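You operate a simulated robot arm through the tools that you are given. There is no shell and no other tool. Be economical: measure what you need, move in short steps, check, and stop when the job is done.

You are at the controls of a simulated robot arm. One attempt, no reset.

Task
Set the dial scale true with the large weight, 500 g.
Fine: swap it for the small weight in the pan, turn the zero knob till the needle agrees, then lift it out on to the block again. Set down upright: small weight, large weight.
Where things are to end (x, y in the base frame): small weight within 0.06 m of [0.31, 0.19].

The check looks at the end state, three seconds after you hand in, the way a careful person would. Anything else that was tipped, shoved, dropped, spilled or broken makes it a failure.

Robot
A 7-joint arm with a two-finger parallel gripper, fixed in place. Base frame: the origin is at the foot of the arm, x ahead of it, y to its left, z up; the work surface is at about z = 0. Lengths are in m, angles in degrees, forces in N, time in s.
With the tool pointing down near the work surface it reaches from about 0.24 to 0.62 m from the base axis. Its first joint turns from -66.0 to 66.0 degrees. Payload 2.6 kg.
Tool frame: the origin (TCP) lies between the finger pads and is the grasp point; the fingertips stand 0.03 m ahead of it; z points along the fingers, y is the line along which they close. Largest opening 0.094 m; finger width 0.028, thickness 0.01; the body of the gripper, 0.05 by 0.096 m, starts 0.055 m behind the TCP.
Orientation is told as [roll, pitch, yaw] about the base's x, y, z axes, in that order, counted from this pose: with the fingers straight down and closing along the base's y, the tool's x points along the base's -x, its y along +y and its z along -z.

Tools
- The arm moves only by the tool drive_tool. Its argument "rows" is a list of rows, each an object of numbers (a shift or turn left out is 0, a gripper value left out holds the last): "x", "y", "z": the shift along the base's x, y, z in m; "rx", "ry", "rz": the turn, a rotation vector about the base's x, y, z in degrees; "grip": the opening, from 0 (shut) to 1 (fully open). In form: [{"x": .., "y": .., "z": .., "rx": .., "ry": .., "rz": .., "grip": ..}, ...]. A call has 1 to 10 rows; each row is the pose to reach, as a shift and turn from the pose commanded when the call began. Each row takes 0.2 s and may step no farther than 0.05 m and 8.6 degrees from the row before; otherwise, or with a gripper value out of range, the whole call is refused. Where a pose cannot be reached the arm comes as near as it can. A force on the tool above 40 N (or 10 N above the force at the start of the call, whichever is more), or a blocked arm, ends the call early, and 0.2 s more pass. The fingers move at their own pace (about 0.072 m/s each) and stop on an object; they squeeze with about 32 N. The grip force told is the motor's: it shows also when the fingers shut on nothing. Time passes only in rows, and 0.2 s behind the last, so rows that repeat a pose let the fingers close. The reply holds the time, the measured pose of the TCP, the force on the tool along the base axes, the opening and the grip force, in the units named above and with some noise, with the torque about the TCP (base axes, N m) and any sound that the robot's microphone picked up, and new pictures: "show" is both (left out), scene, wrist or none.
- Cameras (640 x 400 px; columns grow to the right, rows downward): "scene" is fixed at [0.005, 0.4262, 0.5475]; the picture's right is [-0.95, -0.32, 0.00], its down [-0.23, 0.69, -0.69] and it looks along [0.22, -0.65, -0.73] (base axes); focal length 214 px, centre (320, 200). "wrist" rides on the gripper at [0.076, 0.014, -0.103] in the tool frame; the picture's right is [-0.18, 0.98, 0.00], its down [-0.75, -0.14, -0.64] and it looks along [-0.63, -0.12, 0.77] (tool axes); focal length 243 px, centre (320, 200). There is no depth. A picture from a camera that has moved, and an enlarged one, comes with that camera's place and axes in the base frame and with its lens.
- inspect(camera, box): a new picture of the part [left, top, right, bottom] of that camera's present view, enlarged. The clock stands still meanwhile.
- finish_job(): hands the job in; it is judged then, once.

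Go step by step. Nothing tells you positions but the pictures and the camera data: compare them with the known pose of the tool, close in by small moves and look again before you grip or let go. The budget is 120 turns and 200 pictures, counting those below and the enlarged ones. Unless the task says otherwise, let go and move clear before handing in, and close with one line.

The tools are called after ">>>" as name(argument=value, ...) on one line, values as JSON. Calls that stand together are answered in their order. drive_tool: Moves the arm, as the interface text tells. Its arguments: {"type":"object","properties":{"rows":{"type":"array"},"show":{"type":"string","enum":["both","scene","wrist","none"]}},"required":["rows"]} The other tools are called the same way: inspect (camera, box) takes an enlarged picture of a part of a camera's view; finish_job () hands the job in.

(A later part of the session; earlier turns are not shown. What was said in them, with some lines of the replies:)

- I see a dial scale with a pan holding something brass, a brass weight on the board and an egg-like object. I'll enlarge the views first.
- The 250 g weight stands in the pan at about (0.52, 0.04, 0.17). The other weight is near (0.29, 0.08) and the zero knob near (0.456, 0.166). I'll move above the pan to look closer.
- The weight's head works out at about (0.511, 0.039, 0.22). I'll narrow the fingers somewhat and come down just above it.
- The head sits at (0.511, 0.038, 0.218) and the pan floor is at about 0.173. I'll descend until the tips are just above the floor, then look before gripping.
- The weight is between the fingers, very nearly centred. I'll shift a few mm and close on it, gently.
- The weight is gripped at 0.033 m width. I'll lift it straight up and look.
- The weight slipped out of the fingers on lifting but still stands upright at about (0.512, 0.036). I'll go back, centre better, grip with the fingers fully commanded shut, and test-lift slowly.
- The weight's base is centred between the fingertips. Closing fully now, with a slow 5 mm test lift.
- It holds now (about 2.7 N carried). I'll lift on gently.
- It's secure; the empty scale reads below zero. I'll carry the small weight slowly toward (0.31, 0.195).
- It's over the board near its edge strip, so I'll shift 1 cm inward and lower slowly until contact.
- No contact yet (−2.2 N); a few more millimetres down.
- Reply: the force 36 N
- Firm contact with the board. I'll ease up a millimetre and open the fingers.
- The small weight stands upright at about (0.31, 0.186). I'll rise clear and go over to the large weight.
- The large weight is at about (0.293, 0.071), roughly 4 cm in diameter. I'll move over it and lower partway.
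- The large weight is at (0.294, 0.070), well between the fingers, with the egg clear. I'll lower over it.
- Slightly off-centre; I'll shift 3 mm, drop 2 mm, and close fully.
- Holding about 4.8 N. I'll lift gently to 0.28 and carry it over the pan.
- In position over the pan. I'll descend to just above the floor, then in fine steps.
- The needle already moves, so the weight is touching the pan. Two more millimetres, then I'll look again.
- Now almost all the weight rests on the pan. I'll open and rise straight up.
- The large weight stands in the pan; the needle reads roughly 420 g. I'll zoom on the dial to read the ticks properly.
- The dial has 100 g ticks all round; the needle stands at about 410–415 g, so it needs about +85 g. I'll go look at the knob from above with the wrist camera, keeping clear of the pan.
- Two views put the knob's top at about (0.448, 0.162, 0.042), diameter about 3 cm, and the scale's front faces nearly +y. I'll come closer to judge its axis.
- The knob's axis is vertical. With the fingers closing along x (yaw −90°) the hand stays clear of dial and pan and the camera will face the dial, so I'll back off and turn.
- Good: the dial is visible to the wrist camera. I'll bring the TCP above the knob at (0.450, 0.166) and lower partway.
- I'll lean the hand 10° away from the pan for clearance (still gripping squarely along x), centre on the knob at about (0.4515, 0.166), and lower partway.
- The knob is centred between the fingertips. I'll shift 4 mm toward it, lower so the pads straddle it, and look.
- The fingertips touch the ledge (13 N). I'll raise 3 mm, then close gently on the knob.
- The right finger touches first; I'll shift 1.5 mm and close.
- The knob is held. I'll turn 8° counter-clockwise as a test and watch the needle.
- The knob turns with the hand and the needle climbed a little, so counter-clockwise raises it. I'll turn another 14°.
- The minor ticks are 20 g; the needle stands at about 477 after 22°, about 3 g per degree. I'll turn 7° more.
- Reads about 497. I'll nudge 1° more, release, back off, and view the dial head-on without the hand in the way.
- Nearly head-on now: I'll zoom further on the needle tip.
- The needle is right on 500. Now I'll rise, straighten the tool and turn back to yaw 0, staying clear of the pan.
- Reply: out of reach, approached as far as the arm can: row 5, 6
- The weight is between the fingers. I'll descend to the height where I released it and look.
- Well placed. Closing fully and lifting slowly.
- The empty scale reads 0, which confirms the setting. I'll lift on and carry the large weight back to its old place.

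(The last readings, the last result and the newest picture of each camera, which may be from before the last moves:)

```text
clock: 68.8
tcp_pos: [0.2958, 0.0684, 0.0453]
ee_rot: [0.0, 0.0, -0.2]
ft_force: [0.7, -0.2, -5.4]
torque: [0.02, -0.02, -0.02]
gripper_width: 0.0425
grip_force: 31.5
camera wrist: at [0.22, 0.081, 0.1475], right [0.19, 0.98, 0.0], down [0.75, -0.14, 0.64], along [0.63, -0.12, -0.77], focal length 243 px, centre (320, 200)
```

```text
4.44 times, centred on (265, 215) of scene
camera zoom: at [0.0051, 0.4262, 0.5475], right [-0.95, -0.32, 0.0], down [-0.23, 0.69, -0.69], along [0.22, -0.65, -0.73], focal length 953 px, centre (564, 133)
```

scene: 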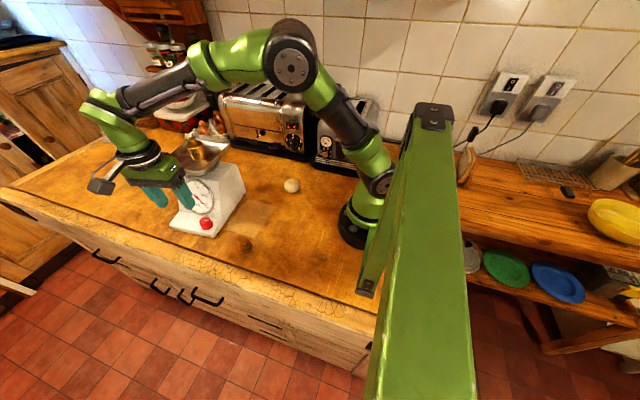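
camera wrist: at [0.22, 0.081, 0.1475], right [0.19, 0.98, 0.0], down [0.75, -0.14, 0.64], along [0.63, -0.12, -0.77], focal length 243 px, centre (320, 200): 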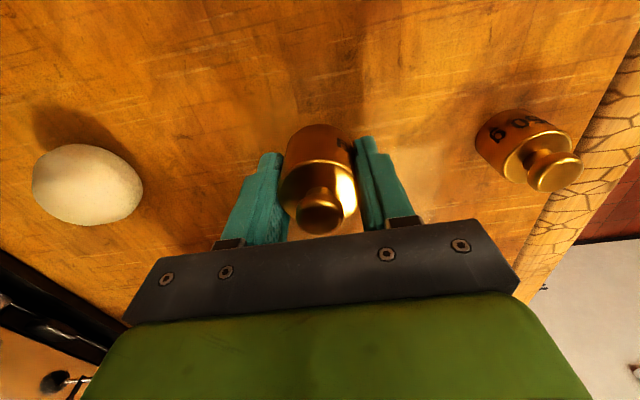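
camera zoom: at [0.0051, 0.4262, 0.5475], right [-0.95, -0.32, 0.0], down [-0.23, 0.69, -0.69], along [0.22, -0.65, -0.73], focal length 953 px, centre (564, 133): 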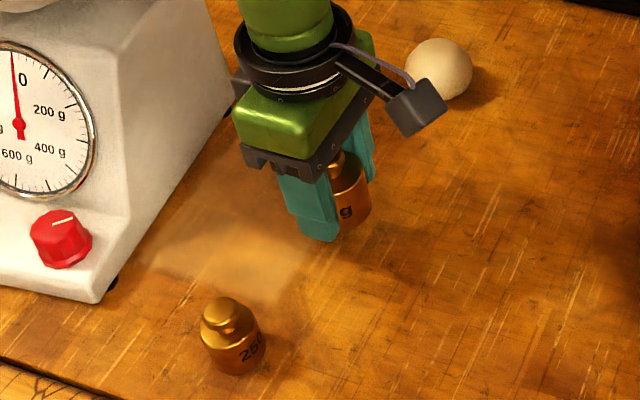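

It's over its old spot, so I'll lower in fine steps to contact.

>>> drive_tool(rows=[{"z": -0.004}, {"z": -0.008}, {"z": -0.01}, {"z": -0.0115}], show="none")

>>> drive_tool(rows=[{"z": -0.0007}, {"z": -0.0012}], show="none")

```text
clock: 69.8
tcp_pos: [0.296, 0.0668, 0.0332]
ee_rot: [0.0, 0.0, -0.2]
ft_force: [0.2, 0.6, -5.3]
torque: [-0.03, 0.02, -0.01]
gripper_width: 0.0424
grip_force: 31.6
```

```text
clock: 70.4
tcp_pos: [0.2948, 0.0672, 0.033]
ee_rot: [0.0, 0.0, -0.2]
ft_force: [0.3, -0.3, -5.1]
torque: [0.04, -0.01, 0.03]
gripper_width: 0.0421
grip_force: 31.7
```

>>> drive_tool(rows=[{"z": -0.0007}, {"z": -0.0012}], show="none")

>>> drive_tool(rows=[{"z": -0.0006}, {"z": -0.001}], show="none")

```text
clock: 71.0
tcp_pos: [0.2942, 0.067, 0.0307]
ee_rot: [0.0, 0.1, -0.3]
ft_force: [-6.7, -2.2, 11.7]
torque: [-0.19, -0.07, -0.09]
gripper_width: 0.0423
grip_force: 32.0
```

```text
clock: 71.6
tcp_pos: [0.2951, 0.0681, 0.0279]
ee_rot: [0.1, 0.0, -0.4]
ft_force: [-15.0, 0.5, 34.9]
torque: [-0.55, 0.17, -0.21]
gripper_width: 0.0427
grip_force: 31.9
```

It's down firmly. I'll ease up 1.5 mm, release and rise clear.

>>> drive_tool(rows=[{"z": 0.001}, {"z": 0.0015}, {"z": 0.0015, "grip": 0.48}, {"z": 0.0015, "grip": 0.6}, {"z": 0.0015, "grip": 0.75}, {"z": 0.0015, "grip": 0.75}, {"z": 0.02}, {"z": 0.05}, {"z": 0.09}, {"z": 0.13}])

>>> inspect(camera="scene", box=[140, 110, 320, 260])

```text
clock: 73.8
tcp_pos: [0.2933, 0.0687, 0.1591]
ee_rot: [0.0, 0.1, -0.2]
ft_force: [-0.1, -1.3, 0.0]
torque: [-0.02, 0.01, 0.04]
gripper_width: 0.0703
grip_force: 0.2
camera wrist: at [0.218, 0.0823, 0.261], right [0.19, 0.98, 0.0], down [0.75, -0.14, 0.64], along [0.63, -0.12, -0.77], focal length 243 px, centre (320, 200)
```

scene: 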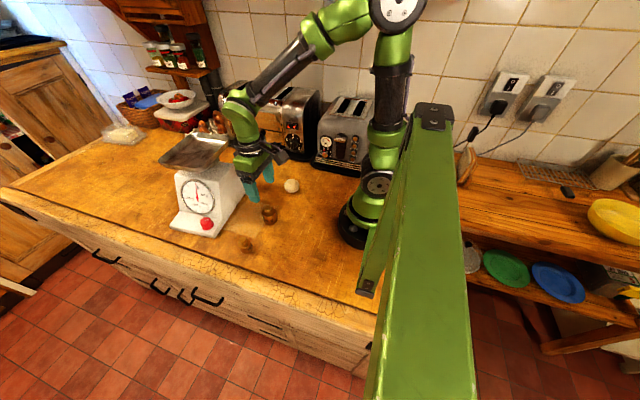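
wrist: 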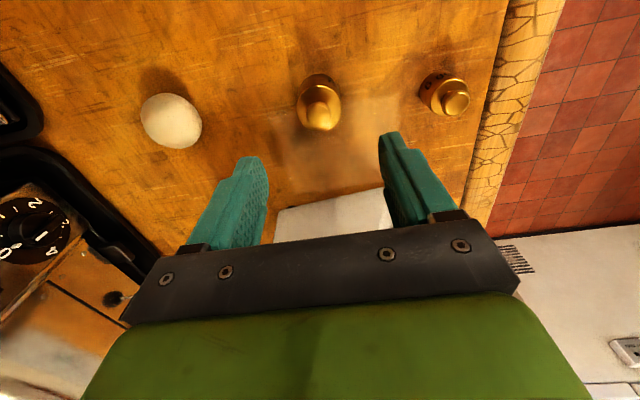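

```text
2.67 times, centred on (230, 185) of scene
camera zoom: at [0.0051, 0.4262, 0.5475], right [-0.95, -0.32, 0.0], down [-0.23, 0.69, -0.69], along [0.22, -0.65, -0.73], focal length 572 px, centre (560, 240)
```

zoom: 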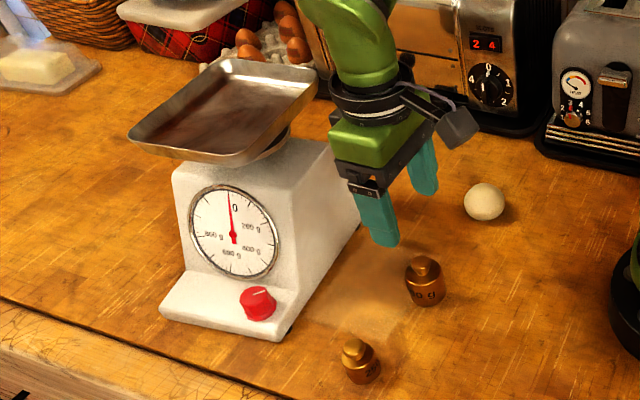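

Both weights stand upright, the pan is empty and the arm is clear. One last look at the needle's zero.

>>> inspect(camera="scene", box=[182, 174, 218, 218])

```text
9.09 times, centred on (200, 196) of scene
camera zoom: at [0.0051, 0.4262, 0.5475], right [-0.95, -0.32, 0.0], down [-0.23, 0.69, -0.69], along [0.22, -0.65, -0.73], focal length 1950 px, centre (1411, 236)
```

zoom: 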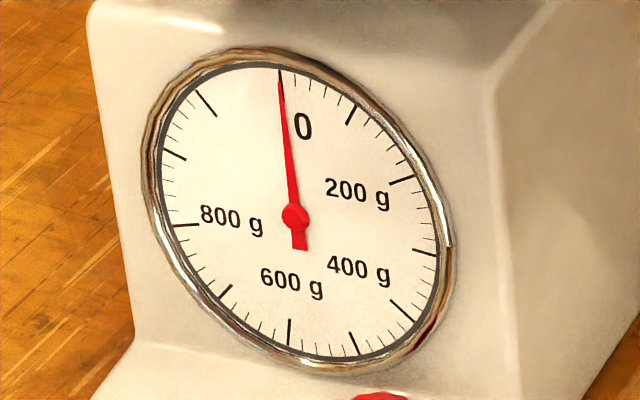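

The needle is on zero with the pan empty, so I'm handing in.

>>> finish_job()

```text
The job is handed in.
```

The scale is set true: with the large weight in the pan the needle sat on 500 g, and it reads 0 empty. Both weights stand upright on the block, the small one at about (0.31, 0.186).
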